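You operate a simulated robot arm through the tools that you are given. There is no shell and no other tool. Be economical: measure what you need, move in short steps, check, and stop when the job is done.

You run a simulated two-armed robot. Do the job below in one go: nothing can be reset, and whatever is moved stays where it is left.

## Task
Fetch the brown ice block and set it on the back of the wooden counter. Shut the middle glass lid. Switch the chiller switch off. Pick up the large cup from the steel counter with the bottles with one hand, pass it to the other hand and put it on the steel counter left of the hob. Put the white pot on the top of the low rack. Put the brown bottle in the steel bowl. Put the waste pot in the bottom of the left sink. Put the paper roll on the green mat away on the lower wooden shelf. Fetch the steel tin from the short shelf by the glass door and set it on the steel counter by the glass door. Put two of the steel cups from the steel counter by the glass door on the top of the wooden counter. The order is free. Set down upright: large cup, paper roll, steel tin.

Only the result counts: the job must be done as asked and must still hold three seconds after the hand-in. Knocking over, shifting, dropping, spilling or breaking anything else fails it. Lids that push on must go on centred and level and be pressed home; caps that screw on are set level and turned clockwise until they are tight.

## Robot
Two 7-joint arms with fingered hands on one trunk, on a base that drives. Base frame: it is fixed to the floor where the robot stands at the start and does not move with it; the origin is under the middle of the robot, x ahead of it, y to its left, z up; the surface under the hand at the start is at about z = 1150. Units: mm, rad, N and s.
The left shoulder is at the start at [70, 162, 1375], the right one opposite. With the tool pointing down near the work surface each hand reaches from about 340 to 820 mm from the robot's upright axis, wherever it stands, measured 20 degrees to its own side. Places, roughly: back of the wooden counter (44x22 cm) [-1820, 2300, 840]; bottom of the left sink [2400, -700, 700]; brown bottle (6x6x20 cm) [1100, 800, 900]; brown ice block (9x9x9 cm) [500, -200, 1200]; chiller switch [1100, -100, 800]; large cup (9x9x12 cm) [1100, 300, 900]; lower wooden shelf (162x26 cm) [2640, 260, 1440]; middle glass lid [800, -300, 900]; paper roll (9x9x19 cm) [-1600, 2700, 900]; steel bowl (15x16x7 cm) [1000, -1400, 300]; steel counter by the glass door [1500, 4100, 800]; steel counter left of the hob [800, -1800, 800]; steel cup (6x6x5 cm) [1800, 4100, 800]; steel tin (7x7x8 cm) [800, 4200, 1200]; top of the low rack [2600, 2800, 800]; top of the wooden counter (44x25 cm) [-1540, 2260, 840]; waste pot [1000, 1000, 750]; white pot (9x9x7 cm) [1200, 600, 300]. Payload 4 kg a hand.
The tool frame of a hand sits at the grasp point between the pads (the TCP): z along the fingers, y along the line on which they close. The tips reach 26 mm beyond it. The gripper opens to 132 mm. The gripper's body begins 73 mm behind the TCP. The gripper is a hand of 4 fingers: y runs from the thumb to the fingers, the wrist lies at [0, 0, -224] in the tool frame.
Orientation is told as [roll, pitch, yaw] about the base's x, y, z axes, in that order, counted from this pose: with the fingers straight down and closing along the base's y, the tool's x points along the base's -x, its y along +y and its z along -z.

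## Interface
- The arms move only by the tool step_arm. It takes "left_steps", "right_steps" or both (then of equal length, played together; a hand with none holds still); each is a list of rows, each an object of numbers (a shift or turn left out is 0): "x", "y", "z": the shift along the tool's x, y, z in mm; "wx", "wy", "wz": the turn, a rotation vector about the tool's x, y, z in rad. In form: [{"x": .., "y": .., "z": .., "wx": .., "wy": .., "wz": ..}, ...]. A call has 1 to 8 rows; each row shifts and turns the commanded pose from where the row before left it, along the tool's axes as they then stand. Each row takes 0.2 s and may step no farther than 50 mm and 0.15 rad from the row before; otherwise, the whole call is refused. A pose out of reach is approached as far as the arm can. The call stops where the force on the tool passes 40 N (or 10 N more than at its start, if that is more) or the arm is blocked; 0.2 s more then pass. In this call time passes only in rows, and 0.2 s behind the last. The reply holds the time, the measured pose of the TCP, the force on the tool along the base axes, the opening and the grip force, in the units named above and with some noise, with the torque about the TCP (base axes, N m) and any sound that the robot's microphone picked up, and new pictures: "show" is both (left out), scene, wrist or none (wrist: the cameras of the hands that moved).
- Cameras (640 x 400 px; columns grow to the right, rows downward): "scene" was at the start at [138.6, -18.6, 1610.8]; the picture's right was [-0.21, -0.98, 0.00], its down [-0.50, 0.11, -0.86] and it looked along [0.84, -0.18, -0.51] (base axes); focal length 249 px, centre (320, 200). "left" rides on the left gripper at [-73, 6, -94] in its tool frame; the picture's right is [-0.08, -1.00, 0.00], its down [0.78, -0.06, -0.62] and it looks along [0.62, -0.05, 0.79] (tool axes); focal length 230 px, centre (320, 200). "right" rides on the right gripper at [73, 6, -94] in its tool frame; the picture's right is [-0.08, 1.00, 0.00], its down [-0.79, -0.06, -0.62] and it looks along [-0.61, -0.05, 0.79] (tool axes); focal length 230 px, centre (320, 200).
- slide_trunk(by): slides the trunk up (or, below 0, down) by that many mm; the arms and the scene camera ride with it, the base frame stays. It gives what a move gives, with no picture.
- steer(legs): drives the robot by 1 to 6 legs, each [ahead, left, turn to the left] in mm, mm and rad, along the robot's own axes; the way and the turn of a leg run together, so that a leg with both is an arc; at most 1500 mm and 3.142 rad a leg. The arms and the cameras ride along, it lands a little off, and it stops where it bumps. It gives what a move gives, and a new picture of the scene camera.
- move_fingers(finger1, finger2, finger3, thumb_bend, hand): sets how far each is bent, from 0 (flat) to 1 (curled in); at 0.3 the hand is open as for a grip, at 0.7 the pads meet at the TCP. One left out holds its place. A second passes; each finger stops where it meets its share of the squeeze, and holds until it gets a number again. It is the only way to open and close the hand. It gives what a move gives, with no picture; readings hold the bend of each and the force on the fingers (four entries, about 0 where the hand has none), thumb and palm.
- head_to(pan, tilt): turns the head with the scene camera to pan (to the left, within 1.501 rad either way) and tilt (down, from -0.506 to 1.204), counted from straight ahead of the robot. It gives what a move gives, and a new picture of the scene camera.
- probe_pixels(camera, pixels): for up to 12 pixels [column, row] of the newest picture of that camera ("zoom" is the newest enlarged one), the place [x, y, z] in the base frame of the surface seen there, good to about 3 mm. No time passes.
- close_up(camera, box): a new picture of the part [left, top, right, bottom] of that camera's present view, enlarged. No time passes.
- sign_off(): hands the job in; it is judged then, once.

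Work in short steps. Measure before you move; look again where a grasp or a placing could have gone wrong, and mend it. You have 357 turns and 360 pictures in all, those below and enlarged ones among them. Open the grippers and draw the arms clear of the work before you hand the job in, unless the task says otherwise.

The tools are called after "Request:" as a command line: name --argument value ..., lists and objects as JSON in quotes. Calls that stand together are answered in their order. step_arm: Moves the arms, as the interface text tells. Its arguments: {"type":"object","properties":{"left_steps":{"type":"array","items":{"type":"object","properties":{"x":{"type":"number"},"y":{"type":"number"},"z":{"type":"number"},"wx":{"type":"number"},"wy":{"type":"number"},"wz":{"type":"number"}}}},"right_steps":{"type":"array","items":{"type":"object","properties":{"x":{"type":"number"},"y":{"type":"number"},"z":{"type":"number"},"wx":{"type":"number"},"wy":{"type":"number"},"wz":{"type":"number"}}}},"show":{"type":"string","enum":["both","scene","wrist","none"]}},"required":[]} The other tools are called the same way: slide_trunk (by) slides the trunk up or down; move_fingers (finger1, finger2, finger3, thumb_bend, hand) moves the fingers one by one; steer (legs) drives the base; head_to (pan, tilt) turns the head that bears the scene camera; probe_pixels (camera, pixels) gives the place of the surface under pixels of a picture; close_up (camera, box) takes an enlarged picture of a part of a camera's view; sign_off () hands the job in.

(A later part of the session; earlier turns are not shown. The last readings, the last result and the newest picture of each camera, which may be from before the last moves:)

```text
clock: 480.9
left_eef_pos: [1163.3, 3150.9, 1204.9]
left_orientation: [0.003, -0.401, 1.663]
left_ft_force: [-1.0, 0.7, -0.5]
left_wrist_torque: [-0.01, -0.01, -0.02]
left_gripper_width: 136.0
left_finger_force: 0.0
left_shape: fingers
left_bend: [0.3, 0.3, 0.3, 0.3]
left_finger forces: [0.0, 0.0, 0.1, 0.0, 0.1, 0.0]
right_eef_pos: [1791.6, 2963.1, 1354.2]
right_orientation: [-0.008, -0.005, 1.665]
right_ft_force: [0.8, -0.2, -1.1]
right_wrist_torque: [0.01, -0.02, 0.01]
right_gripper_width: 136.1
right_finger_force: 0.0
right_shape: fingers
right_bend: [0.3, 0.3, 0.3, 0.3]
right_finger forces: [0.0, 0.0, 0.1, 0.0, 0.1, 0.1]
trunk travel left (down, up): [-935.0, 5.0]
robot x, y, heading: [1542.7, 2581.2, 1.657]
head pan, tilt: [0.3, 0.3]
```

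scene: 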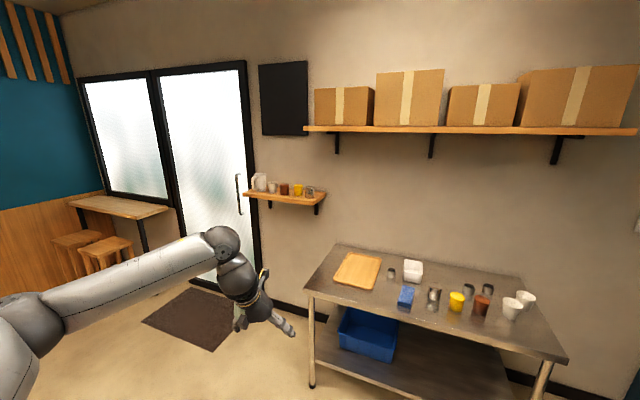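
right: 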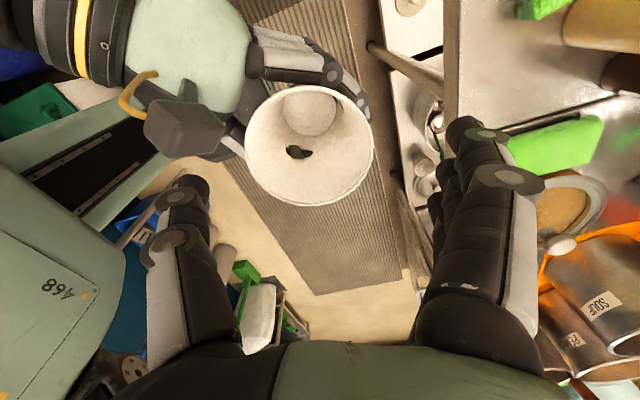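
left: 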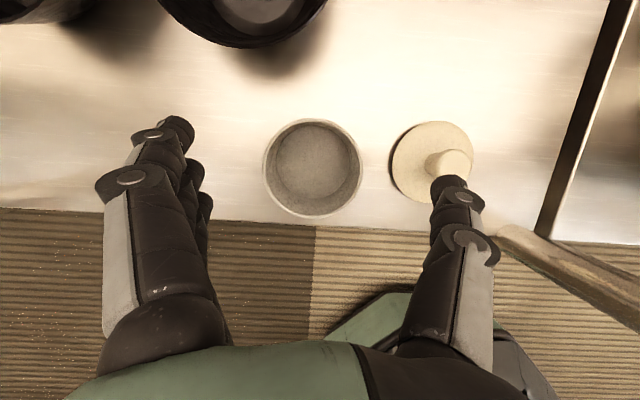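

I zoom in on the short shelf and on the counter to identify tin and cups.

Request:
close_up --camera "scene" --box '[235, 160, 345, 220]'

Request:
probe_pixels --camera "zoom" --pixels '[[145, 115], [215, 165], [285, 165], [365, 180], [440, 190], [300, 220], [490, 250], [60, 190]]'

Request:
close_up --camera "scene" --box '[320, 240, 560, 340]'

Request:
probe_pixels --camera "zoom" --pixels '[[190, 85], [305, 145], [395, 130], [365, 160], [430, 165], [450, 130], [510, 185], [550, 160], [250, 75], [230, 150], [320, 60], [110, 80]]'

```text
5.82 times, centred on (290, 190) of scene
```

zoom: 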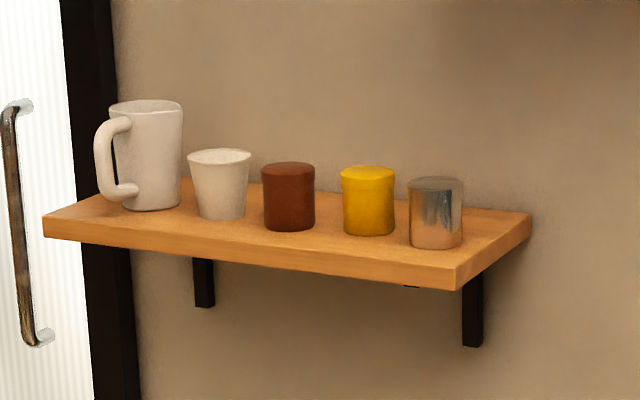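

```text
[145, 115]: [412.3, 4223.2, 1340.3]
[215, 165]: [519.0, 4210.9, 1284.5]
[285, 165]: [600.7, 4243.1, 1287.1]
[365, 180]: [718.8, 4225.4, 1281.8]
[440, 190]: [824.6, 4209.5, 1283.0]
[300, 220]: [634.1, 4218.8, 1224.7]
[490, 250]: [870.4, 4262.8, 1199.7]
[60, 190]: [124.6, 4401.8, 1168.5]
```

```text
2.67 times, centred on (440, 290) of scene
```

zoom: 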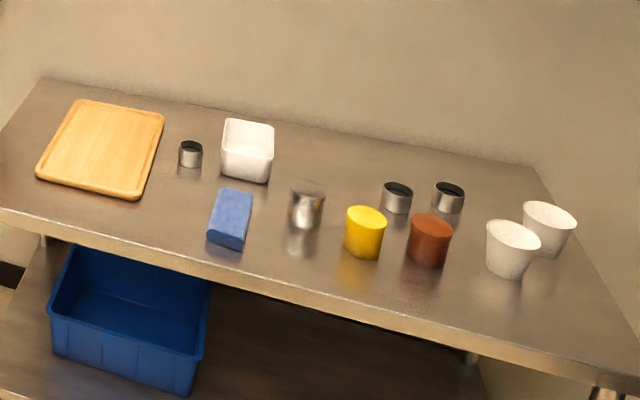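

```text
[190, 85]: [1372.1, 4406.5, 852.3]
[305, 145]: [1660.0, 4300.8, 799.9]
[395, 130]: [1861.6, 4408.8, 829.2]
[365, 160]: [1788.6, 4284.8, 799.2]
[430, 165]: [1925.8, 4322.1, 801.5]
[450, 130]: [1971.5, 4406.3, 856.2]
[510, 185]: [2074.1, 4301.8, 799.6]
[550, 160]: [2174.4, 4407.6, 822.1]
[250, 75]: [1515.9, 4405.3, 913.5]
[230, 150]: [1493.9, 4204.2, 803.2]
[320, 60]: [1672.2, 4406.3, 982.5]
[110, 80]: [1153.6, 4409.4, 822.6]
```

The steel tin is at the right end of the short shelf, ≈(822,4245). On the counter there are three small steel cups at (190,153), (397,197), (449,197). I measure them.

Request:
probe_pixels --camera "zoom" --pixels '[[190, 162], [190, 143], [397, 208], [397, 186], [449, 208], [449, 186], [306, 215], [365, 245], [430, 250], [247, 165], [270, 230], [340, 190]]'

Request:
steer --legs '[[450, 0, -0.085]]'

```text
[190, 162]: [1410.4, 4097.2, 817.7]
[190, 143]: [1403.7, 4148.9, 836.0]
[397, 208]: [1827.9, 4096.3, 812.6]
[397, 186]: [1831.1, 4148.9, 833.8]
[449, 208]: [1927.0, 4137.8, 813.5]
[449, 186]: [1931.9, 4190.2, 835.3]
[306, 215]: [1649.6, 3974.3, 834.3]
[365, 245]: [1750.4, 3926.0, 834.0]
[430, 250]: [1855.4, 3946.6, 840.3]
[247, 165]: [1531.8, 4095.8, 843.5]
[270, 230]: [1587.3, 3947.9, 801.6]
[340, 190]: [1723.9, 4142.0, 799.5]
```

```text
clock: 483.6
left_eef_pos: [1206.3, 3627.2, 1207.2]
left_orientation: [0.005, -0.405, 1.564]
left_ft_force: [0.2, 1.0, 0.3]
left_wrist_torque: [0.01, -0.03, 0.01]
left_gripper_width: 136.0
left_finger_force: 0.1
left_shape: fingers
left_bend: [0.3, 0.3, 0.3, 0.3]
left_finger forces: [0.0, 0.0, 0.1, 0.0, 0.0, 0.0]
right_eef_pos: [1813.3, 3377.8, 1356.0]
right_orientation: [-0.007, -0.008, 1.566]
right_ft_force: [-0.2, 0.3, -0.7]
right_wrist_torque: [0.01, -0.01, 0.0]
right_gripper_width: 135.8
right_finger_force: 0.1
right_shape: fingers
right_bend: [0.3, 0.3, 0.3, 0.3]
right_finger forces: [0.1, 0.0, 0.0, 0.0, 0.0, 0.1]
trunk travel left (down, up): [-935.0, 5.0]
robot x, y, heading: [1525.0, 3023.3, 1.557]
head pan, tilt: [0.3, 0.3]
```

scene: 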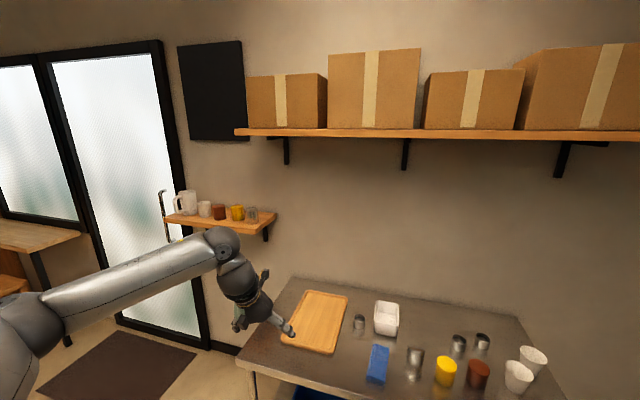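

Cups: A (1407,4120), B (1829,4122), C (1929,4163). For the tin I use the right hand tilted forward (base room). I retract the left hand, tilt the right one, and drive toward the short shelf.

Request:
step_arm --left_steps '[{"x": 39.6, "z": -16.8}, {"x": 39.6, "z": -16.8}, {"x": 39.6, "z": -16.8}, {"x": 39.6, "z": -16.8}, {"x": 0}, {"x": 0}]' --right_steps '[{"wy": -0.14, "x": -31}, {"wy": -0.14, "x": -31}, {"wy": -0.14, "x": -31}, {"wy": -0.14, "x": -31}, {"wy": -0.14, "x": -31}, {"wy": -0.1, "x": -22}]' --show "none"

Request:
steer --legs '[[0, 1020, 0.014], [400, 0, 0]]'

Request:
head_to --pan -0.2 --tilt 0.4

```text
clock: 485.1
left_eef_pos: [1202.6, 3457.9, 1204.8]
left_orientation: [0.004, -0.405, 1.565]
left_ft_force: [-1.1, 1.0, 0.1]
left_wrist_torque: [-0.04, 0.01, 0.0]
left_gripper_width: 136.0
left_finger_force: 0.0
left_shape: fingers
left_bend: [0.3, 0.3, 0.3, 0.3]
left_finger forces: [0.0, 0.0, 0.0, 0.1, 0.0, 0.0]
right_eef_pos: [1813.5, 3544.2, 1411.9]
right_orientation: [-0.008, -0.808, 1.571]
right_ft_force: [-0.8, 0.7, -0.8]
right_wrist_torque: [0.0, 0.0, -0.02]
right_gripper_width: 135.8
right_finger_force: 0.1
right_shape: fingers
right_bend: [0.3, 0.3, 0.3, 0.3]
right_finger forces: [0.1, 0.0, 0.0, 0.0, 0.0, 0.0]
trunk travel left (down, up): [-935.0, 5.0]
robot x, y, heading: [1525.5, 3024.8, 1.559]
head pan, tilt: [0.3, 0.3]
```

```text
clock: 492.2
left_eef_pos: [226.5, 3863.5, 1207.2]
left_orientation: [0.006, -0.404, 1.56]
left_ft_force: [-0.3, 0.2, 0.4]
left_wrist_torque: [0.0, -0.01, -0.01]
left_gripper_width: 135.9
left_finger_force: 0.0
left_shape: fingers
left_bend: [0.3, 0.3, 0.3, 0.3]
left_finger forces: [0.0, 0.0, 0.0, 0.0, 0.0, 0.1]
right_eef_pos: [837.9, 3948.1, 1411.3]
right_orientation: [-0.008, -0.808, 1.571]
right_ft_force: [-0.2, -1.1, 0.1]
right_wrist_torque: [0.03, -0.02, 0.01]
right_gripper_width: 135.7
right_finger_force: 0.1
right_shape: fingers
right_bend: [0.3, 0.3, 0.3, 0.3]
right_finger forces: [0.1, 0.1, 0.0, 0.1, 0.0, 0.1]
trunk travel left (down, up): [-935.0, 5.0]
robot x, y, heading: [549.3, 3433.1, 1.557]
head pan, tilt: [0.3, 0.3]
```

scene: 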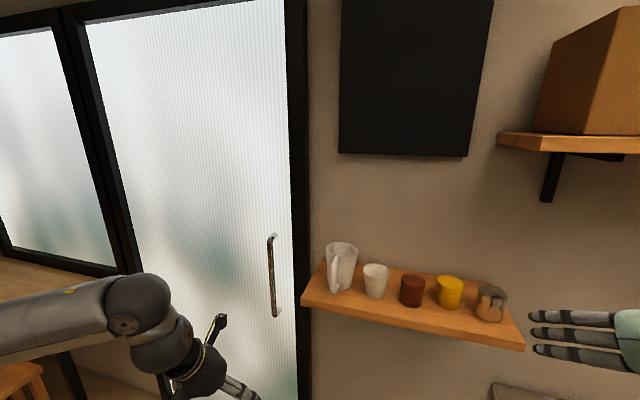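

```text
clock: 493.2
left_eef_pos: [227.0, 3866.2, 1206.2]
left_orientation: [0.005, -0.404, 1.559]
left_ft_force: [0.2, 0.5, -1.5]
left_wrist_torque: [0.01, -0.02, 0.0]
left_gripper_width: 136.0
left_finger_force: 0.1
left_shape: fingers
left_bend: [0.3, 0.3, 0.3, 0.3]
left_finger forces: [0.1, 0.0, 0.0, 0.1, 0.1, 0.0]
right_eef_pos: [836.6, 3950.4, 1411.8]
right_orientation: [-0.007, -0.806, 1.571]
right_ft_force: [-1.2, 0.3, 0.3]
right_wrist_torque: [-0.04, 0.0, -0.01]
right_gripper_width: 136.0
right_finger_force: 0.1
right_shape: fingers
right_bend: [0.3, 0.3, 0.3, 0.3]
right_finger forces: [0.1, 0.0, 0.0, 0.0, 0.0, 0.1]
trunk travel left (down, up): [-935.0, 5.0]
robot x, y, heading: [547.7, 3429.8, 1.557]
head pan, tilt: [-0.201, 0.4]
```

scene: 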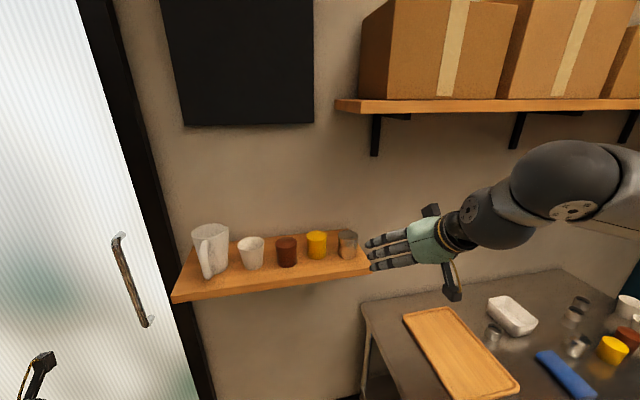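

I measure the tin precisely from here.

Request:
probe_pixels --camera "scene" --pixels '[[347, 250], [338, 248], [357, 245], [347, 233], [347, 258], [318, 250], [328, 245], [355, 270], [370, 265]]'

```text
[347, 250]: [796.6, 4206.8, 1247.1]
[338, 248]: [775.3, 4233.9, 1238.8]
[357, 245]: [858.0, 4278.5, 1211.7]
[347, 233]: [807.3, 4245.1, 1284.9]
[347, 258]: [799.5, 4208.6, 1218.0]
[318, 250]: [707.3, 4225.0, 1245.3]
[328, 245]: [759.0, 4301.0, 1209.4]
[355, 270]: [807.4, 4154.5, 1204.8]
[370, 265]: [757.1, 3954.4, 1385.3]
```

Tin centre ≈(808,4243), top 1285; the yellow can is only 26 mm to its left. So I approach diagonally from the right-front: I rotate the right hand 45° about the vertical.

Request:
step_arm --right_steps '[{"wx": -0.094, "wz": -0.091}, {"wx": -0.094, "wz": -0.091}, {"wx": -0.094, "wz": -0.091}, {"wx": -0.094, "wz": -0.091}, {"wx": -0.094, "wz": -0.091}, {"wx": -0.094, "wz": -0.091}]' --show "none"

Request:
slide_trunk --by -70

```text
clock: 494.6
left_eef_pos: [226.8, 3866.1, 1205.7]
left_orientation: [0.006, -0.402, 1.561]
left_ft_force: [0.2, -0.2, -0.3]
left_wrist_torque: [0.01, 0.01, -0.02]
left_gripper_width: 136.0
left_finger_force: 0.1
left_shape: fingers
left_bend: [0.3, 0.3, 0.3, 0.3]
left_finger forces: [0.1, 0.0, 0.0, 0.0, 0.1, 0.1]
right_eef_pos: [836.3, 3952.9, 1411.1]
right_orientation: [-0.012, -0.803, 2.358]
right_ft_force: [-0.5, 1.2, -0.4]
right_wrist_torque: [0.03, 0.01, 0.0]
right_gripper_width: 135.8
right_finger_force: 0.1
right_shape: fingers
right_bend: [0.3, 0.3, 0.3, 0.3]
right_finger forces: [0.0, 0.1, 0.0, 0.0, 0.0, 0.0]
trunk travel left (down, up): [-935.0, 5.0]
robot x, y, heading: [548.9, 3431.7, 1.549]
head pan, tilt: [-0.201, 0.4]
```

```text
clock: 495.6
left_eef_pos: [226.9, 3865.4, 1135.4]
left_orientation: [0.005, -0.403, 1.56]
left_ft_force: [0.5, 0.7, -0.5]
left_wrist_torque: [-0.02, 0.01, -0.02]
left_gripper_width: 135.9
left_finger_force: 0.1
left_shape: fingers
left_bend: [0.3, 0.3, 0.3, 0.3]
left_finger forces: [0.1, 0.0, 0.1, 0.1, 0.0, 0.1]
right_eef_pos: [837.3, 3949.6, 1342.3]
right_orientation: [-0.011, -0.801, 2.358]
right_ft_force: [-0.9, 0.1, 0.6]
right_wrist_torque: [-0.01, -0.02, 0.01]
right_gripper_width: 135.7
right_finger_force: 0.2
right_shape: fingers
right_bend: [0.3, 0.3, 0.3, 0.3]
right_finger forces: [0.0, 0.0, 0.0, 0.1, 0.0, 0.0]
trunk travel left (down, up): [-865.0, 75.0]
robot x, y, heading: [542.8, 3427.2, 1.559]
head pan, tilt: [-0.201, 0.4]
```

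I drive to the pre-grasp point (190 forward, 37 right) and check from the wrist camera.

Request:
steer --legs '[[190, -37, 0.01]]'

Request:
step_arm --right_steps '[{"z": 10}]' --show "wrist"

```text
clock: 497.2
left_eef_pos: [259.5, 4042.4, 1137.1]
left_orientation: [0.005, -0.405, 1.573]
left_ft_force: [1.0, -0.1, -1.0]
left_wrist_torque: [0.0, -0.03, -0.01]
left_gripper_width: 135.8
left_finger_force: 0.1
left_shape: fingers
left_bend: [0.3, 0.3, 0.3, 0.3]
left_finger forces: [0.1, 0.0, 0.0, 0.0, 0.0, 0.0]
right_eef_pos: [869.7, 4134.0, 1345.1]
right_orientation: [-0.016, -0.803, 2.369]
right_ft_force: [-0.6, -0.8, -0.8]
right_wrist_torque: [-0.02, 0.0, -0.02]
right_gripper_width: 135.9
right_finger_force: 0.1
right_shape: fingers
right_bend: [0.3, 0.3, 0.3, 0.3]
right_finger forces: [0.0, 0.1, 0.0, 0.0, 0.1, 0.0]
trunk travel left (down, up): [-865.0, 75.0]
robot x, y, heading: [580.0, 3612.9, 1.569]
head pan, tilt: [-0.201, 0.4]
```

scene: 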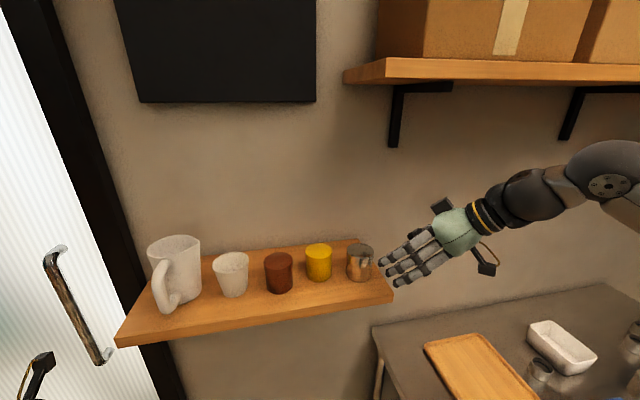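

```text
clock: 497.6
left_eef_pos: [260.5, 4045.1, 1135.8]
left_orientation: [0.006, -0.403, 1.572]
left_ft_force: [0.4, 0.5, 0.0]
left_wrist_torque: [0.01, 0.0, 0.0]
left_gripper_width: 136.3
left_finger_force: 0.1
left_shape: fingers
left_bend: [0.3, 0.3, 0.3, 0.3]
left_finger forces: [0.0, 0.1, 0.1, 0.0, 0.0, 0.0]
right_eef_pos: [865.3, 4142.9, 1335.4]
right_orientation: [-0.011, -0.802, 2.367]
right_ft_force: [0.2, -0.4, -0.1]
right_wrist_torque: [0.01, 0.0, 0.0]
right_gripper_width: 135.9
right_finger_force: 0.0
right_shape: fingers
right_bend: [0.3, 0.3, 0.3, 0.3]
right_finger forces: [0.0, 0.0, 0.0, 0.0, 0.0, 0.1]
trunk travel left (down, up): [-865.0, 75.0]
robot x, y, heading: [589.6, 3613.8, 1.565]
head pan, tilt: [-0.201, 0.4]
```

right: 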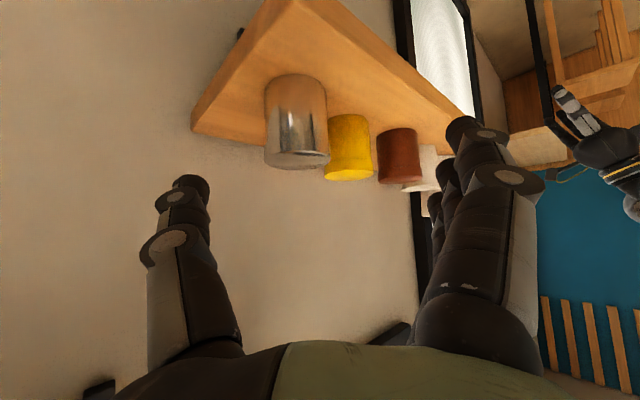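

Tin at (297,120). I shift sideways first, narrow the hand slightly, then approach along the hand's axis.

Request:
step_arm --right_steps '[{"x": -20, "y": -32}, {"z": 35}, {"z": 35}]' --show "none"

Request:
move_fingers --hand "right" --finger1 0.36 --finger2 0.36 --finger3 0.36 --thumb_bend 0.34

Request:
close_up --camera "right" --box '[0, 0, 640, 400]'

Request:
close_up --camera "scene" --box '[240, 170, 480, 320]'

```text
clock: 498.4
left_eef_pos: [258.4, 4043.9, 1135.7]
left_orientation: [0.006, -0.402, 1.573]
left_ft_force: [0.0, 0.1, 0.5]
left_wrist_torque: [0.06, -0.03, 0.02]
left_gripper_width: 135.9
left_finger_force: 0.1
left_shape: fingers
left_bend: [0.3, 0.3, 0.3, 0.3]
left_finger forces: [0.0, 0.1, 0.1, 0.0, 0.1, 0.0]
right_eef_pos: [842.6, 4210.5, 1301.0]
right_orientation: [-0.013, -0.8, 2.368]
right_ft_force: [1.1, 0.2, 0.0]
right_wrist_torque: [-0.01, -0.04, 0.02]
right_gripper_width: 135.9
right_finger_force: 0.1
right_shape: fingers
right_bend: [0.3, 0.3, 0.3, 0.3]
right_finger forces: [0.1, 0.1, 0.1, 0.0, 0.0, 0.0]
trunk travel left (down, up): [-865.0, 75.0]
robot x, y, heading: [585.7, 3615.2, 1.565]
head pan, tilt: [-0.201, 0.4]
```

```text
clock: 499.4
left_eef_pos: [259.5, 4044.5, 1136.0]
left_orientation: [0.007, -0.402, 1.574]
left_ft_force: [0.0, 0.2, -0.4]
left_wrist_torque: [-0.01, 0.02, -0.01]
left_gripper_width: 135.9
left_finger_force: 0.0
left_shape: fingers
left_bend: [0.3, 0.3, 0.3, 0.3]
left_finger forces: [0.0, 0.1, 0.0, 0.1, 0.1, 0.0]
right_eef_pos: [843.6, 4210.9, 1301.6]
right_orientation: [-0.009, -0.8, 2.368]
right_ft_force: [0.1, 0.8, 0.2]
right_wrist_torque: [-0.01, 0.0, 0.03]
right_gripper_width: 121.0
right_finger_force: 0.1
right_shape: fingers
right_bend: [0.36, 0.36, 0.36, 0.34]
right_finger forces: [0.1, 0.0, 0.0, 0.1, 0.0, 0.0]
trunk travel left (down, up): [-865.0, 75.0]
robot x, y, heading: [584.5, 3614.5, 1.567]
head pan, tilt: [-0.201, 0.4]
```

```text
1.00 times, centred on (320, 200) of right (not enlarged: the box is as wide or as high as the picture)
```

zoom: 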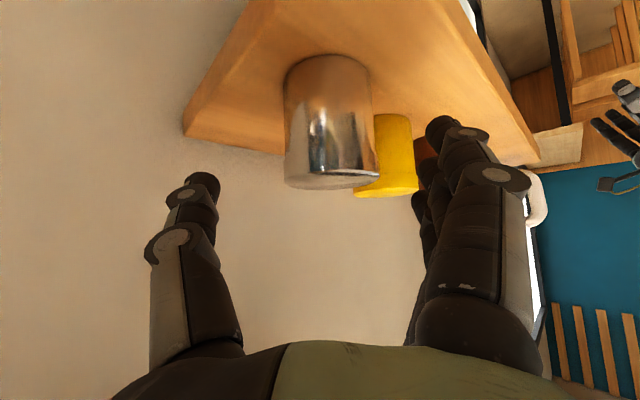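

```text
2.67 times, centred on (360, 245) of scene
```

zoom: 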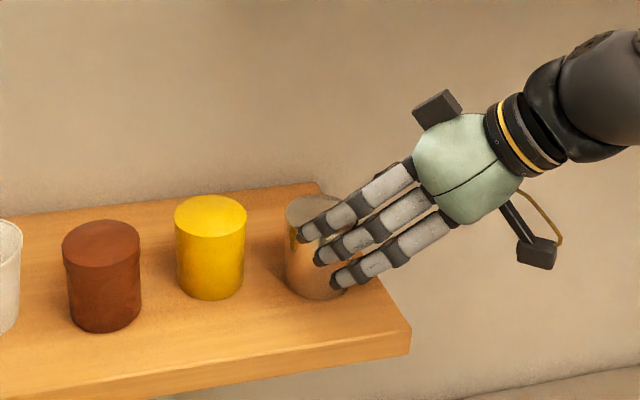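

Aligned. I advance 62 mm along the axis and close.

Request:
step_arm --right_steps '[{"z": 22}, {"z": 22}, {"z": 18}]' --show "wrist"

Request:
move_fingers --hand "right" --finger1 0.7 --finger2 0.7 --finger3 0.7 --thumb_bend 0.7

```text
clock: 500.2
left_eef_pos: [259.0, 4045.2, 1135.4]
left_orientation: [0.006, -0.403, 1.573]
left_ft_force: [-0.3, -0.2, 0.1]
left_wrist_torque: [-0.01, 0.01, 0.02]
left_gripper_width: 135.8
left_finger_force: 0.1
left_shape: fingers
left_bend: [0.3, 0.3, 0.3, 0.3]
left_finger forces: [0.0, 0.0, 0.1, 0.0, 0.1, 0.0]
right_eef_pos: [812.7, 4241.6, 1259.1]
right_orientation: [-0.014, -0.802, 2.369]
right_ft_force: [-0.2, -0.7, 0.1]
right_wrist_torque: [0.01, 0.01, -0.01]
right_gripper_width: 121.0
right_finger_force: 0.1
right_shape: fingers
right_bend: [0.36, 0.36, 0.36, 0.34]
right_finger forces: [0.0, 0.0, 0.0, 0.0, 0.0, 0.0]
trunk travel left (down, up): [-865.0, 75.0]
robot x, y, heading: [583.9, 3613.7, 1.568]
head pan, tilt: [-0.201, 0.4]
```

right: 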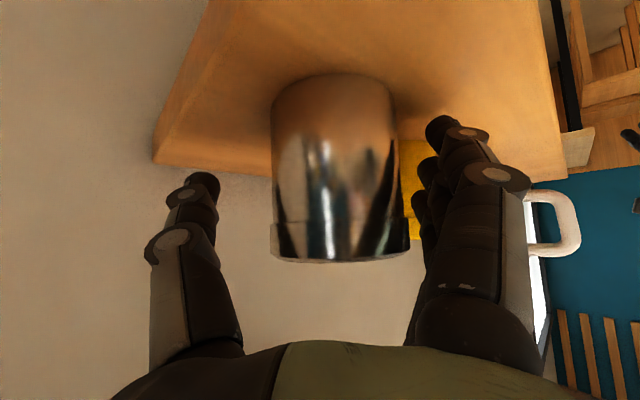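

```text
clock: 501.2
left_eef_pos: [260.9, 4045.6, 1135.7]
left_orientation: [0.006, -0.405, 1.572]
left_ft_force: [-0.2, 1.1, 0.2]
left_wrist_torque: [0.03, -0.03, 0.0]
left_gripper_width: 136.1
left_finger_force: 0.0
left_shape: fingers
left_bend: [0.3, 0.3, 0.3, 0.3]
left_finger forces: [0.1, 0.0, 0.0, 0.1, 0.0, 0.0]
right_eef_pos: [812.6, 4241.8, 1258.2]
right_orientation: [-0.013, -0.8, 2.369]
right_ft_force: [0.3, 0.3, 1.6]
right_wrist_torque: [-0.04, 0.03, 0.0]
right_gripper_width: 61.2
right_finger_force: 29.2
right_shape: fingers
right_bend: [0.52, 0.55, 0.64, 0.62]
right_finger forces: [8.8, 8.4, 11.4, 0.1, 29.9, 0.0]
trunk travel left (down, up): [-865.0, 75.0]
robot x, y, heading: [587.3, 3610.8, 1.569]
head pan, tilt: [-0.201, 0.4]
```

Gripped. I lift with the trunk and back off.

Request:
slide_trunk --by 70

Request:
steer --legs '[[-450, 0, 0], [0, -640, 0]]'

Request:
head_to --pan -0.1 --tilt 0.6

```text
clock: 502.3
left_eef_pos: [261.2, 4044.8, 1205.8]
left_orientation: [0.004, -0.403, 1.572]
left_ft_force: [0.0, 0.3, 0.2]
left_wrist_torque: [-0.05, 0.04, 0.0]
left_gripper_width: 136.2
left_finger_force: 0.1
left_shape: fingers
left_bend: [0.3, 0.3, 0.3, 0.3]
left_finger forces: [0.0, 0.0, 0.0, 0.1, 0.0, 0.1]
right_eef_pos: [813.0, 4242.4, 1327.5]
right_orientation: [-0.012, -0.802, 2.369]
right_ft_force: [-0.3, -0.4, -1.9]
right_wrist_torque: [-0.01, -0.01, 0.0]
right_gripper_width: 60.9
right_finger_force: 29.0
right_shape: fingers
right_bend: [0.52, 0.55, 0.64, 0.62]
right_finger forces: [8.7, 8.6, 11.4, 0.0, 29.2, 0.0]
trunk travel left (down, up): [-935.0, 5.0]
robot x, y, heading: [582.6, 3607.8, 1.572]
head pan, tilt: [-0.201, 0.4]
```

```text
clock: 508.2
left_eef_pos: [917.2, 3600.0, 1205.0]
left_orientation: [0.004, -0.404, 1.566]
left_ft_force: [-0.4, -0.4, 0.6]
left_wrist_torque: [0.01, -0.02, 0.0]
left_gripper_width: 136.0
left_finger_force: 0.1
left_shape: fingers
left_bend: [0.3, 0.3, 0.3, 0.3]
left_finger forces: [0.0, 0.1, 0.0, 0.0, 0.0, 0.0]
right_eef_pos: [1471.5, 3793.8, 1328.4]
right_orientation: [-0.012, -0.801, 2.363]
right_ft_force: [-0.6, 0.1, -1.2]
right_wrist_torque: [0.02, -0.01, 0.03]
right_gripper_width: 60.9
right_finger_force: 29.3
right_shape: fingers
right_bend: [0.52, 0.55, 0.64, 0.62]
right_finger forces: [8.8, 8.6, 11.5, 0.1, 29.3, 0.1]
trunk travel left (down, up): [-935.0, 5.0]
robot x, y, heading: [1241.6, 3168.3, 1.558]
head pan, tilt: [-0.201, 0.4]
```

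scene: 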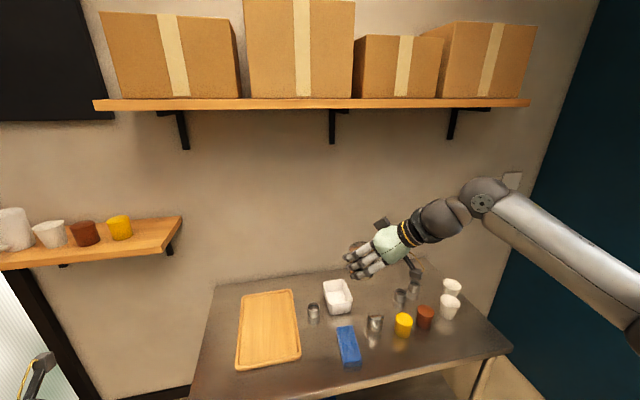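

```text
clock: 508.9
left_eef_pos: [917.7, 3599.8, 1206.3]
left_orientation: [0.005, -0.403, 1.567]
left_ft_force: [0.3, -0.8, 0.3]
left_wrist_torque: [0.0, -0.02, -0.02]
left_gripper_width: 136.1
left_finger_force: 0.1
left_shape: fingers
left_bend: [0.3, 0.3, 0.3, 0.3]
left_finger forces: [0.0, 0.0, 0.0, 0.0, 0.0, 0.0]
right_eef_pos: [1472.3, 3793.0, 1328.4]
right_orientation: [-0.011, -0.801, 2.36]
right_ft_force: [0.0, -0.1, -2.3]
right_wrist_torque: [-0.02, 0.01, 0.02]
right_gripper_width: 60.9
right_finger_force: 28.5
right_shape: fingers
right_bend: [0.52, 0.55, 0.64, 0.62]
right_finger forces: [8.9, 8.5, 11.4, 0.0, 29.3, 0.0]
trunk travel left (down, up): [-935.0, 5.0]
robot x, y, heading: [1242.1, 3164.7, 1.56]
head pan, tilt: [-0.099, 0.6]
```

scene: 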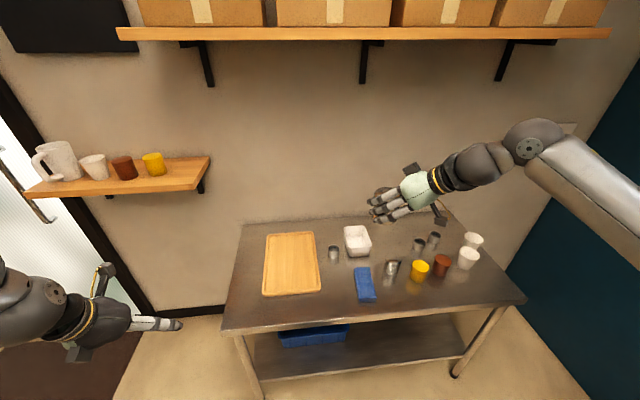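

I look for a free spot on the counter for the tin: front middle at (415,300) or (335,285).

Request:
probe_pixels --camera "scene" --pixels '[[415, 300], [338, 285], [470, 295], [390, 312], [440, 310], [365, 300], [392, 268], [420, 268], [230, 325], [500, 295], [334, 253], [302, 295]]'

```text
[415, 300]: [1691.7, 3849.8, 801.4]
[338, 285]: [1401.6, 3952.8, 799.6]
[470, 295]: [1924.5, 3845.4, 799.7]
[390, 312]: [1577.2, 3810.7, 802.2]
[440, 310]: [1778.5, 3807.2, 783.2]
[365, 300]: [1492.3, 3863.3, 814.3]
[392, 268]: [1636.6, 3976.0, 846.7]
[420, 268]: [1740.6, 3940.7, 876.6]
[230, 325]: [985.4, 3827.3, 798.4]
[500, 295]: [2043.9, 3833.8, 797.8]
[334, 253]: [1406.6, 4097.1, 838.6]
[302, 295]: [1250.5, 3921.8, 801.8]
```

I'll set it at (1690,3852), pointing straight forward (sides are free there). I rotate the hand back and move the base.

Request:
step_arm --right_steps '[{"wx": 0.094, "wz": 0.091}, {"wx": 0.094, "wz": 0.091}, {"wx": 0.094, "wz": 0.091}, {"wx": 0.094, "wz": 0.091}, {"wx": 0.094, "wz": 0.091}, {"wx": 0.094, "wz": 0.091}]' --show "none"

Request:
steer --legs '[[55, -215, 0.012]]'

Request:
slide_trunk --by -370

```text
clock: 510.3
left_eef_pos: [915.6, 3598.4, 1204.8]
left_orientation: [0.004, -0.401, 1.567]
left_ft_force: [0.4, 0.2, -0.4]
left_wrist_torque: [0.0, 0.02, -0.01]
left_gripper_width: 136.0
left_finger_force: 0.1
left_shape: fingers
left_bend: [0.3, 0.3, 0.3, 0.3]
left_finger forces: [0.0, 0.1, 0.1, 0.0, 0.0, 0.0]
right_eef_pos: [1471.8, 3793.5, 1329.2]
right_orientation: [-0.012, -0.806, 1.575]
right_ft_force: [-1.2, -0.1, -1.5]
right_wrist_torque: [0.05, -0.01, 0.0]
right_gripper_width: 60.8
right_finger_force: 28.4
right_shape: fingers
right_bend: [0.52, 0.55, 0.64, 0.62]
right_finger forces: [8.6, 8.3, 11.2, 0.1, 28.5, 0.1]
trunk travel left (down, up): [-935.0, 5.0]
robot x, y, heading: [1241.8, 3168.0, 1.561]
head pan, tilt: [-0.099, 0.6]
```

```text
clock: 512.0
left_eef_pos: [1126.9, 3650.5, 1206.0]
left_orientation: [0.002, -0.405, 1.575]
left_ft_force: [-0.1, 0.0, 0.2]
left_wrist_torque: [0.03, -0.05, -0.01]
left_gripper_width: 136.2
left_finger_force: 0.1
left_shape: fingers
left_bend: [0.3, 0.3, 0.3, 0.3]
left_finger forces: [0.0, 0.0, 0.0, 0.1, 0.0, 0.0]
right_eef_pos: [1678.1, 3847.4, 1329.3]
right_orientation: [-0.012, -0.807, 1.587]
right_ft_force: [0.4, -0.5, -2.1]
right_wrist_torque: [-0.02, 0.01, -0.03]
right_gripper_width: 60.9
right_finger_force: 28.5
right_shape: fingers
right_bend: [0.52, 0.55, 0.64, 0.62]
right_finger forces: [8.6, 8.2, 11.3, 0.0, 28.5, 0.1]
trunk travel left (down, up): [-935.0, 5.0]
robot x, y, heading: [1457.7, 3224.0, 1.566]
head pan, tilt: [-0.099, 0.6]
```

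scene: 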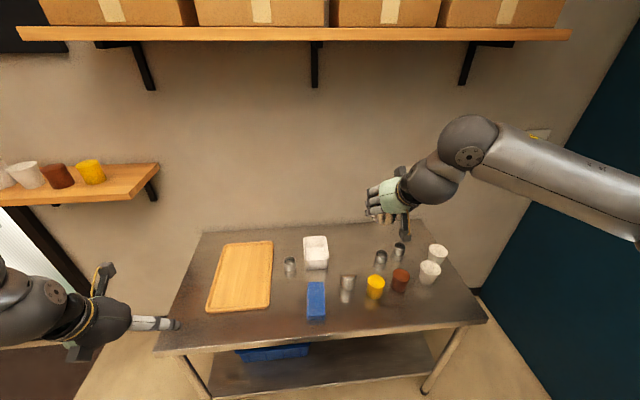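

```text
clock: 515.6
left_eef_pos: [1129.9, 3651.5, 835.5]
left_orientation: [0.006, -0.404, 1.574]
left_ft_force: [0.4, 0.0, -0.3]
left_wrist_torque: [-0.02, 0.03, -0.01]
left_gripper_width: 135.9
left_finger_force: 0.1
left_shape: fingers
left_bend: [0.3, 0.3, 0.3, 0.3]
left_finger forces: [0.1, 0.0, 0.0, 0.1, 0.0, 0.0]
right_eef_pos: [1682.3, 3848.1, 959.4]
right_orientation: [-0.009, -0.806, 1.582]
right_ft_force: [0.3, 0.2, -2.2]
right_wrist_torque: [-0.02, -0.04, 0.01]
right_gripper_width: 60.8
right_finger_force: 28.5
right_shape: fingers
right_bend: [0.52, 0.55, 0.64, 0.62]
right_finger forces: [8.6, 8.1, 11.3, 0.1, 28.6, 0.0]
trunk travel left (down, up): [-565.0, 375.0]
robot x, y, heading: [1459.2, 3219.0, 1.57]
head pan, tilt: [-0.099, 0.6]
```

I lower 88 more and check the spot from the scene camera.

Request:
slide_trunk --by -88

Request:
close_up --camera "scene" --box '[240, 100, 560, 300]'

```text
clock: 516.8
left_eef_pos: [1129.9, 3651.1, 748.4]
left_orientation: [0.005, -0.403, 1.573]
left_ft_force: [0.0, 0.7, 0.5]
left_wrist_torque: [0.0, -0.03, 0.01]
left_gripper_width: 135.9
left_finger_force: 0.0
left_shape: fingers
left_bend: [0.3, 0.3, 0.3, 0.3]
left_finger forces: [0.0, 0.0, 0.1, 0.0, 0.0, 0.1]
right_eef_pos: [1683.4, 3849.7, 870.5]
right_orientation: [-0.008, -0.807, 1.584]
right_ft_force: [-0.8, -0.4, -2.1]
right_wrist_torque: [0.05, -0.01, -0.03]
right_gripper_width: 60.9
right_finger_force: 28.4
right_shape: fingers
right_bend: [0.52, 0.55, 0.64, 0.62]
right_finger forces: [8.7, 8.1, 11.2, 0.0, 28.4, 0.0]
trunk travel left (down, up): [-477.0, 463.0]
robot x, y, heading: [1458.9, 3218.5, 1.566]
head pan, tilt: [-0.099, 0.6]
```

```text
2.00 times, centred on (400, 200) of scene
```

zoom: 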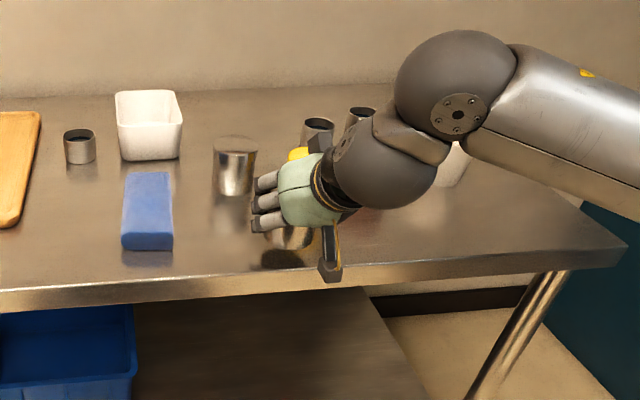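

Good place. Small steps down until contact.

Request:
slide_trunk --by -12

Request:
slide_trunk --by -5

```text
clock: 517.4
left_eef_pos: [1131.4, 3651.9, 736.7]
left_orientation: [0.003, -0.404, 1.574]
left_ft_force: [-0.2, -0.2, -0.8]
left_wrist_torque: [0.03, -0.01, 0.01]
left_gripper_width: 136.3
left_finger_force: 0.0
left_shape: fingers
left_bend: [0.3, 0.3, 0.3, 0.3]
left_finger forces: [0.0, 0.1, 0.0, 0.1, 0.0, 0.0]
right_eef_pos: [1682.4, 3848.1, 856.7]
right_orientation: [-0.009, -0.808, 1.583]
right_ft_force: [0.2, 0.7, -0.6]
right_wrist_torque: [0.01, 0.0, 0.01]
right_gripper_width: 60.6
right_finger_force: 28.6
right_shape: fingers
right_bend: [0.52, 0.55, 0.64, 0.62]
right_finger forces: [8.6, 8.2, 11.2, 0.1, 28.5, 0.0]
trunk travel left (down, up): [-465.0, 475.0]
robot x, y, heading: [1460.2, 3220.0, 1.569]
head pan, tilt: [-0.099, 0.6]
```

```text
clock: 518.0
left_eef_pos: [1129.4, 3651.3, 731.9]
left_orientation: [0.005, -0.403, 1.574]
left_ft_force: [0.6, 0.0, 0.3]
left_wrist_torque: [-0.01, -0.01, -0.04]
left_gripper_width: 136.1
left_finger_force: 0.0
left_shape: fingers
left_bend: [0.3, 0.3, 0.3, 0.3]
left_finger forces: [0.0, 0.0, 0.0, 0.0, 0.0, 0.1]
right_eef_pos: [1681.9, 3849.1, 853.5]
right_orientation: [-0.009, -0.808, 1.583]
right_ft_force: [0.5, 0.1, -1.8]
right_wrist_torque: [-0.02, 0.05, -0.01]
right_gripper_width: 60.6
right_finger_force: 28.1
right_shape: fingers
right_bend: [0.52, 0.55, 0.64, 0.62]
right_finger forces: [8.6, 8.2, 11.2, 0.1, 28.5, 0.0]
trunk travel left (down, up): [-460.0, 480.0]
robot x, y, heading: [1461.0, 3220.1, 1.571]
head pan, tilt: [-0.099, 0.6]
```

Request:
slide_trunk --by -4

Request:
slide_trunk --by -3

```text
clock: 518.5
left_eef_pos: [1129.9, 3650.5, 726.8]
left_orientation: [0.005, -0.404, 1.575]
left_ft_force: [0.0, -0.6, 0.0]
left_wrist_torque: [-0.02, -0.02, 0.0]
left_gripper_width: 136.0
left_finger_force: 0.1
left_shape: fingers
left_bend: [0.3, 0.3, 0.3, 0.3]
left_finger forces: [0.0, 0.0, 0.1, 0.0, 0.1, 0.0]
right_eef_pos: [1682.5, 3849.6, 849.4]
right_orientation: [-0.009, -0.807, 1.584]
right_ft_force: [0.2, -0.8, -1.8]
right_wrist_torque: [-0.02, 0.04, -0.05]
right_gripper_width: 60.6
right_finger_force: 27.8
right_shape: fingers
right_bend: [0.52, 0.55, 0.64, 0.62]
right_finger forces: [8.6, 8.1, 11.2, 0.0, 28.5, 0.1]
trunk travel left (down, up): [-456.0, 484.0]
robot x, y, heading: [1457.8, 3218.8, 1.568]
head pan, tilt: [-0.099, 0.6]
```

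```text
clock: 519.0
left_eef_pos: [1130.0, 3651.3, 724.4]
left_orientation: [0.006, -0.403, 1.574]
left_ft_force: [-1.3, -0.1, -0.7]
left_wrist_torque: [0.0, 0.0, -0.01]
left_gripper_width: 135.9
left_finger_force: 0.1
left_shape: fingers
left_bend: [0.3, 0.3, 0.3, 0.3]
left_finger forces: [0.0, 0.0, 0.0, 0.0, 0.1, 0.0]
right_eef_pos: [1682.4, 3849.2, 847.7]
right_orientation: [-0.006, -0.809, 1.584]
right_ft_force: [0.7, 1.0, 5.7]
right_wrist_torque: [-0.09, 0.12, -0.01]
right_gripper_width: 60.7
right_finger_force: 28.9
right_shape: fingers
right_bend: [0.52, 0.55, 0.64, 0.62]
right_finger forces: [8.8, 7.8, 11.5, 0.0, 29.5, 0.1]
trunk travel left (down, up): [-453.0, 487.0]
robot x, y, heading: [1458.4, 3216.2, 1.567]
head pan, tilt: [-0.099, 0.6]
```

Contact. I open, withdraw along the hand's axis and look.

Request:
move_fingers --hand "right" --finger1 0.3 --finger2 0.3 --finger3 0.3 --thumb_bend 0.3

Request:
step_arm --right_steps '[{"z": -40}, {"z": -45}, {"z": -45}]' --show "none"

Request:
slide_trunk --by 330

Request:
step_arm --right_steps '[{"wy": 0.14, "x": 31}, {"wy": 0.14, "x": 31}, {"wy": 0.12, "x": 27}]' --show "scene"

```text
clock: 520.0
left_eef_pos: [1129.2, 3651.1, 724.9]
left_orientation: [0.006, -0.403, 1.575]
left_ft_force: [0.9, 0.3, 0.1]
left_wrist_torque: [0.01, 0.03, -0.01]
left_gripper_width: 135.9
left_finger_force: 0.0
left_shape: fingers
left_bend: [0.3, 0.3, 0.3, 0.3]
left_finger forces: [0.0, 0.0, 0.1, 0.0, 0.0, 0.0]
right_eef_pos: [1682.4, 3849.0, 847.5]
right_orientation: [-0.009, -0.808, 1.583]
right_ft_force: [-0.1, 0.1, 0.5]
right_wrist_torque: [-0.02, -0.04, 0.0]
right_gripper_width: 135.8
right_finger_force: 0.0
right_shape: fingers
right_bend: [0.3, 0.3, 0.3, 0.3]
right_finger forces: [0.1, 0.0, 0.0, 0.0, 0.0, 0.0]
trunk travel left (down, up): [-453.0, 487.0]
robot x, y, heading: [1459.6, 3219.9, 1.571]
head pan, tilt: [-0.099, 0.6]
```

```text
clock: 520.8
left_eef_pos: [1127.7, 3648.5, 724.6]
left_orientation: [0.005, -0.406, 1.575]
left_ft_force: [0.8, -0.5, -0.2]
left_wrist_torque: [-0.02, -0.01, 0.01]
left_gripper_width: 135.9
left_finger_force: 0.1
left_shape: fingers
left_bend: [0.3, 0.3, 0.3, 0.3]
left_finger forces: [0.1, 0.1, 0.1, 0.0, 0.0, 0.1]
right_eef_pos: [1685.7, 3752.7, 935.8]
right_orientation: [-0.008, -0.808, 1.581]
right_ft_force: [-0.6, -0.3, 0.7]
right_wrist_torque: [0.0, 0.04, 0.03]
right_gripper_width: 135.5
right_finger_force: 0.1
right_shape: fingers
right_bend: [0.3, 0.3, 0.3, 0.3]
right_finger forces: [0.1, 0.0, 0.0, 0.1, 0.0, 0.0]
trunk travel left (down, up): [-453.0, 487.0]
robot x, y, heading: [1453.8, 3222.7, 1.567]
head pan, tilt: [-0.099, 0.6]
```

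```text
clock: 524.1
left_eef_pos: [1129.2, 3651.6, 1053.7]
left_orientation: [0.005, -0.402, 1.574]
left_ft_force: [-0.1, -0.3, 0.3]
left_wrist_torque: [-0.02, 0.03, 0.01]
left_gripper_width: 136.2
left_finger_force: 0.1
left_shape: fingers
left_bend: [0.3, 0.3, 0.3, 0.3]
left_finger forces: [0.1, 0.0, 0.0, 0.0, 0.0, 0.0]
right_eef_pos: [1684.6, 3755.3, 1264.6]
right_orientation: [-0.007, -0.808, 1.584]
right_ft_force: [-1.3, 0.5, 0.1]
right_wrist_torque: [0.0, 0.01, -0.03]
right_gripper_width: 135.8
right_finger_force: 0.1
right_shape: fingers
right_bend: [0.3, 0.3, 0.3, 0.3]
right_finger forces: [0.1, 0.0, 0.0, 0.0, 0.1, 0.1]
trunk travel left (down, up): [-783.0, 157.0]
robot x, y, heading: [1457.8, 3221.5, 1.567]
head pan, tilt: [-0.099, 0.6]
```

```text
clock: 524.9
left_eef_pos: [1129.8, 3650.9, 1054.7]
left_orientation: [0.005, -0.403, 1.574]
left_ft_force: [-0.1, 0.3, 0.0]
left_wrist_torque: [-0.01, -0.02, 0.01]
left_gripper_width: 135.9
left_finger_force: 0.0
left_shape: fingers
left_bend: [0.3, 0.3, 0.3, 0.3]
left_finger forces: [0.0, 0.0, 0.0, 0.1, 0.0, 0.0]
right_eef_pos: [1687.5, 3687.9, 1205.9]
right_orientation: [-0.008, -0.404, 1.58]
right_ft_force: [-0.3, -0.2, 0.1]
right_wrist_torque: [0.02, -0.02, 0.0]
right_gripper_width: 135.7
right_finger_force: 0.1
right_shape: fingers
right_bend: [0.3, 0.3, 0.3, 0.3]
right_finger forces: [0.0, 0.1, 0.0, 0.1, 0.0, 0.1]
trunk travel left (down, up): [-783.0, 157.0]
robot x, y, heading: [1456.3, 3219.1, 1.567]
head pan, tilt: [-0.099, 0.6]
```

scene: 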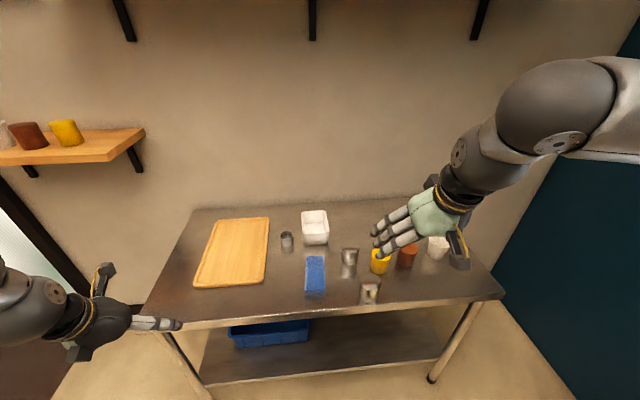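

Tin stands at (371,290). Now cup A with the left hand: I position the base and bring the left hand over it.

Request:
steer --legs '[[215, -277, 0.004]]'

Request:
slide_trunk --by -120

Request:
step_arm --left_steps '[{"x": -39.6, "z": 16.8}, {"x": -39.6, "z": 16.8}, {"x": -39.6, "z": 16.8}, {"x": -39.6, "z": 16.8}, {"x": -39.6, "z": 16.8}]' --show "wrist"

```text
clock: 527.1
left_eef_pos: [1393.7, 3859.0, 1054.1]
left_orientation: [0.005, -0.405, 1.585]
left_ft_force: [0.1, 0.1, -0.4]
left_wrist_torque: [0.03, -0.03, -0.01]
left_gripper_width: 135.9
left_finger_force: 0.1
left_shape: fingers
left_bend: [0.3, 0.3, 0.3, 0.3]
left_finger forces: [0.0, 0.1, 0.0, 0.1, 0.0, 0.1]
right_eef_pos: [1950.3, 3903.5, 1209.0]
right_orientation: [-0.008, -0.408, 1.594]
right_ft_force: [0.4, -0.2, 0.5]
right_wrist_torque: [0.04, 0.0, -0.02]
right_gripper_width: 135.9
right_finger_force: 0.0
right_shape: fingers
right_bend: [0.3, 0.3, 0.3, 0.3]
right_finger forces: [0.1, 0.0, 0.0, 0.1, 0.0, 0.0]
trunk travel left (down, up): [-783.0, 157.0]
robot x, y, heading: [1726.6, 3431.3, 1.581]
head pan, tilt: [-0.099, 0.6]
```

scene: 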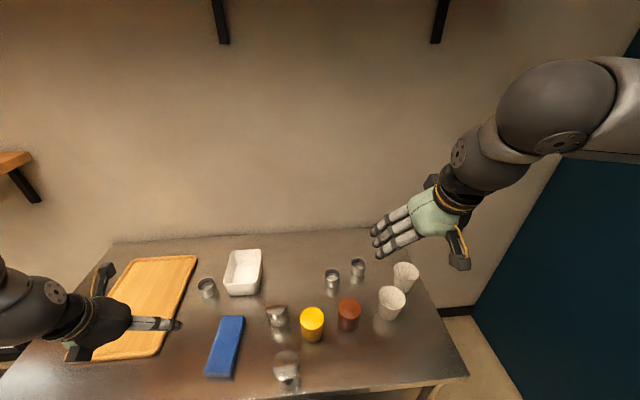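

```text
clock: 528.6
left_eef_pos: [1395.9, 3860.4, 934.9]
left_orientation: [0.005, -0.403, 1.585]
left_ft_force: [-0.3, -0.3, 0.3]
left_wrist_torque: [-0.02, 0.03, 0.04]
left_gripper_width: 135.8
left_finger_force: 0.0
left_shape: fingers
left_bend: [0.3, 0.3, 0.3, 0.3]
left_finger forces: [0.0, 0.0, 0.0, 0.1, 0.0, 0.0]
right_eef_pos: [1952.1, 3903.9, 1087.3]
right_orientation: [-0.007, -0.409, 1.592]
right_ft_force: [-0.6, -0.1, 0.8]
right_wrist_torque: [-0.01, 0.05, 0.02]
right_gripper_width: 135.8
right_finger_force: 0.0
right_shape: fingers
right_bend: [0.3, 0.3, 0.3, 0.3]
right_finger forces: [0.0, 0.0, 0.1, 0.1, 0.0, 0.0]
trunk travel left (down, up): [-663.0, 277.0]
robot x, y, heading: [1727.1, 3433.1, 1.577]
head pan, tilt: [-0.099, 0.6]
```

```text
clock: 529.8
left_eef_pos: [1394.5, 4073.1, 934.9]
left_orientation: [0.006, -0.4, 1.586]
left_ft_force: [0.9, 0.4, -0.6]
left_wrist_torque: [0.0, 0.0, 0.02]
left_gripper_width: 135.8
left_finger_force: 0.1
left_shape: fingers
left_bend: [0.3, 0.3, 0.3, 0.3]
left_finger forces: [0.1, 0.0, 0.0, 0.0, 0.0, 0.0]
right_eef_pos: [1951.7, 3906.2, 1086.9]
right_orientation: [-0.006, -0.405, 1.589]
right_ft_force: [-0.2, -0.8, 0.5]
right_wrist_torque: [0.0, -0.02, 0.01]
right_gripper_width: 135.6
right_finger_force: 0.0
right_shape: fingers
right_bend: [0.3, 0.3, 0.3, 0.3]
right_finger forces: [0.0, 0.0, 0.0, 0.0, 0.0, 0.0]
trunk travel left (down, up): [-663.0, 277.0]
robot x, y, heading: [1729.3, 3430.0, 1.578]
head pan, tilt: [-0.099, 0.6]
```

left: 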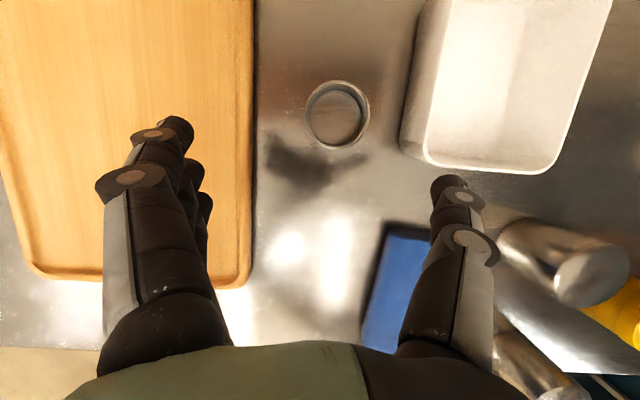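

I probe cup A's rim and the neighbours.

Request:
probe_pixels --camera "left" --pixels '[[308, 112], [368, 112], [338, 82], [335, 146], [250, 120], [405, 140], [338, 118]]'

Request:
move_fingers --hand "left" --finger1 0.43 --finger2 0.43 --finger3 0.43 --thumb_bend 0.43

```text
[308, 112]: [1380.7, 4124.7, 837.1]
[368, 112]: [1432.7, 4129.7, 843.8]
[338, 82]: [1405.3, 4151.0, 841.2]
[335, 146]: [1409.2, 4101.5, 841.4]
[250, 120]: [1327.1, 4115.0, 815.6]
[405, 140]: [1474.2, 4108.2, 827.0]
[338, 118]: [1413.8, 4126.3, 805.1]
```

```text
clock: 530.8
left_eef_pos: [1394.5, 4073.3, 934.4]
left_orientation: [0.005, -0.403, 1.586]
left_ft_force: [-0.3, 0.5, 0.2]
left_wrist_torque: [0.01, -0.02, 0.02]
left_gripper_width: 94.7
left_finger_force: 0.0
left_shape: fingers
left_bend: [0.43, 0.43, 0.43, 0.43]
left_finger forces: [0.1, 0.0, 0.0, 0.0, 0.0, 0.1]
right_eef_pos: [1950.3, 3903.8, 1087.4]
right_orientation: [-0.007, -0.406, 1.592]
right_ft_force: [0.1, -0.4, 0.3]
right_wrist_torque: [-0.01, 0.0, -0.02]
right_gripper_width: 136.0
right_finger_force: 0.1
right_shape: fingers
right_bend: [0.3, 0.3, 0.3, 0.3]
right_finger forces: [0.1, 0.1, 0.0, 0.0, 0.1, 0.0]
trunk travel left (down, up): [-663.0, 277.0]
robot x, y, heading: [1727.1, 3431.9, 1.578]
head pan, tilt: [-0.099, 0.6]
```

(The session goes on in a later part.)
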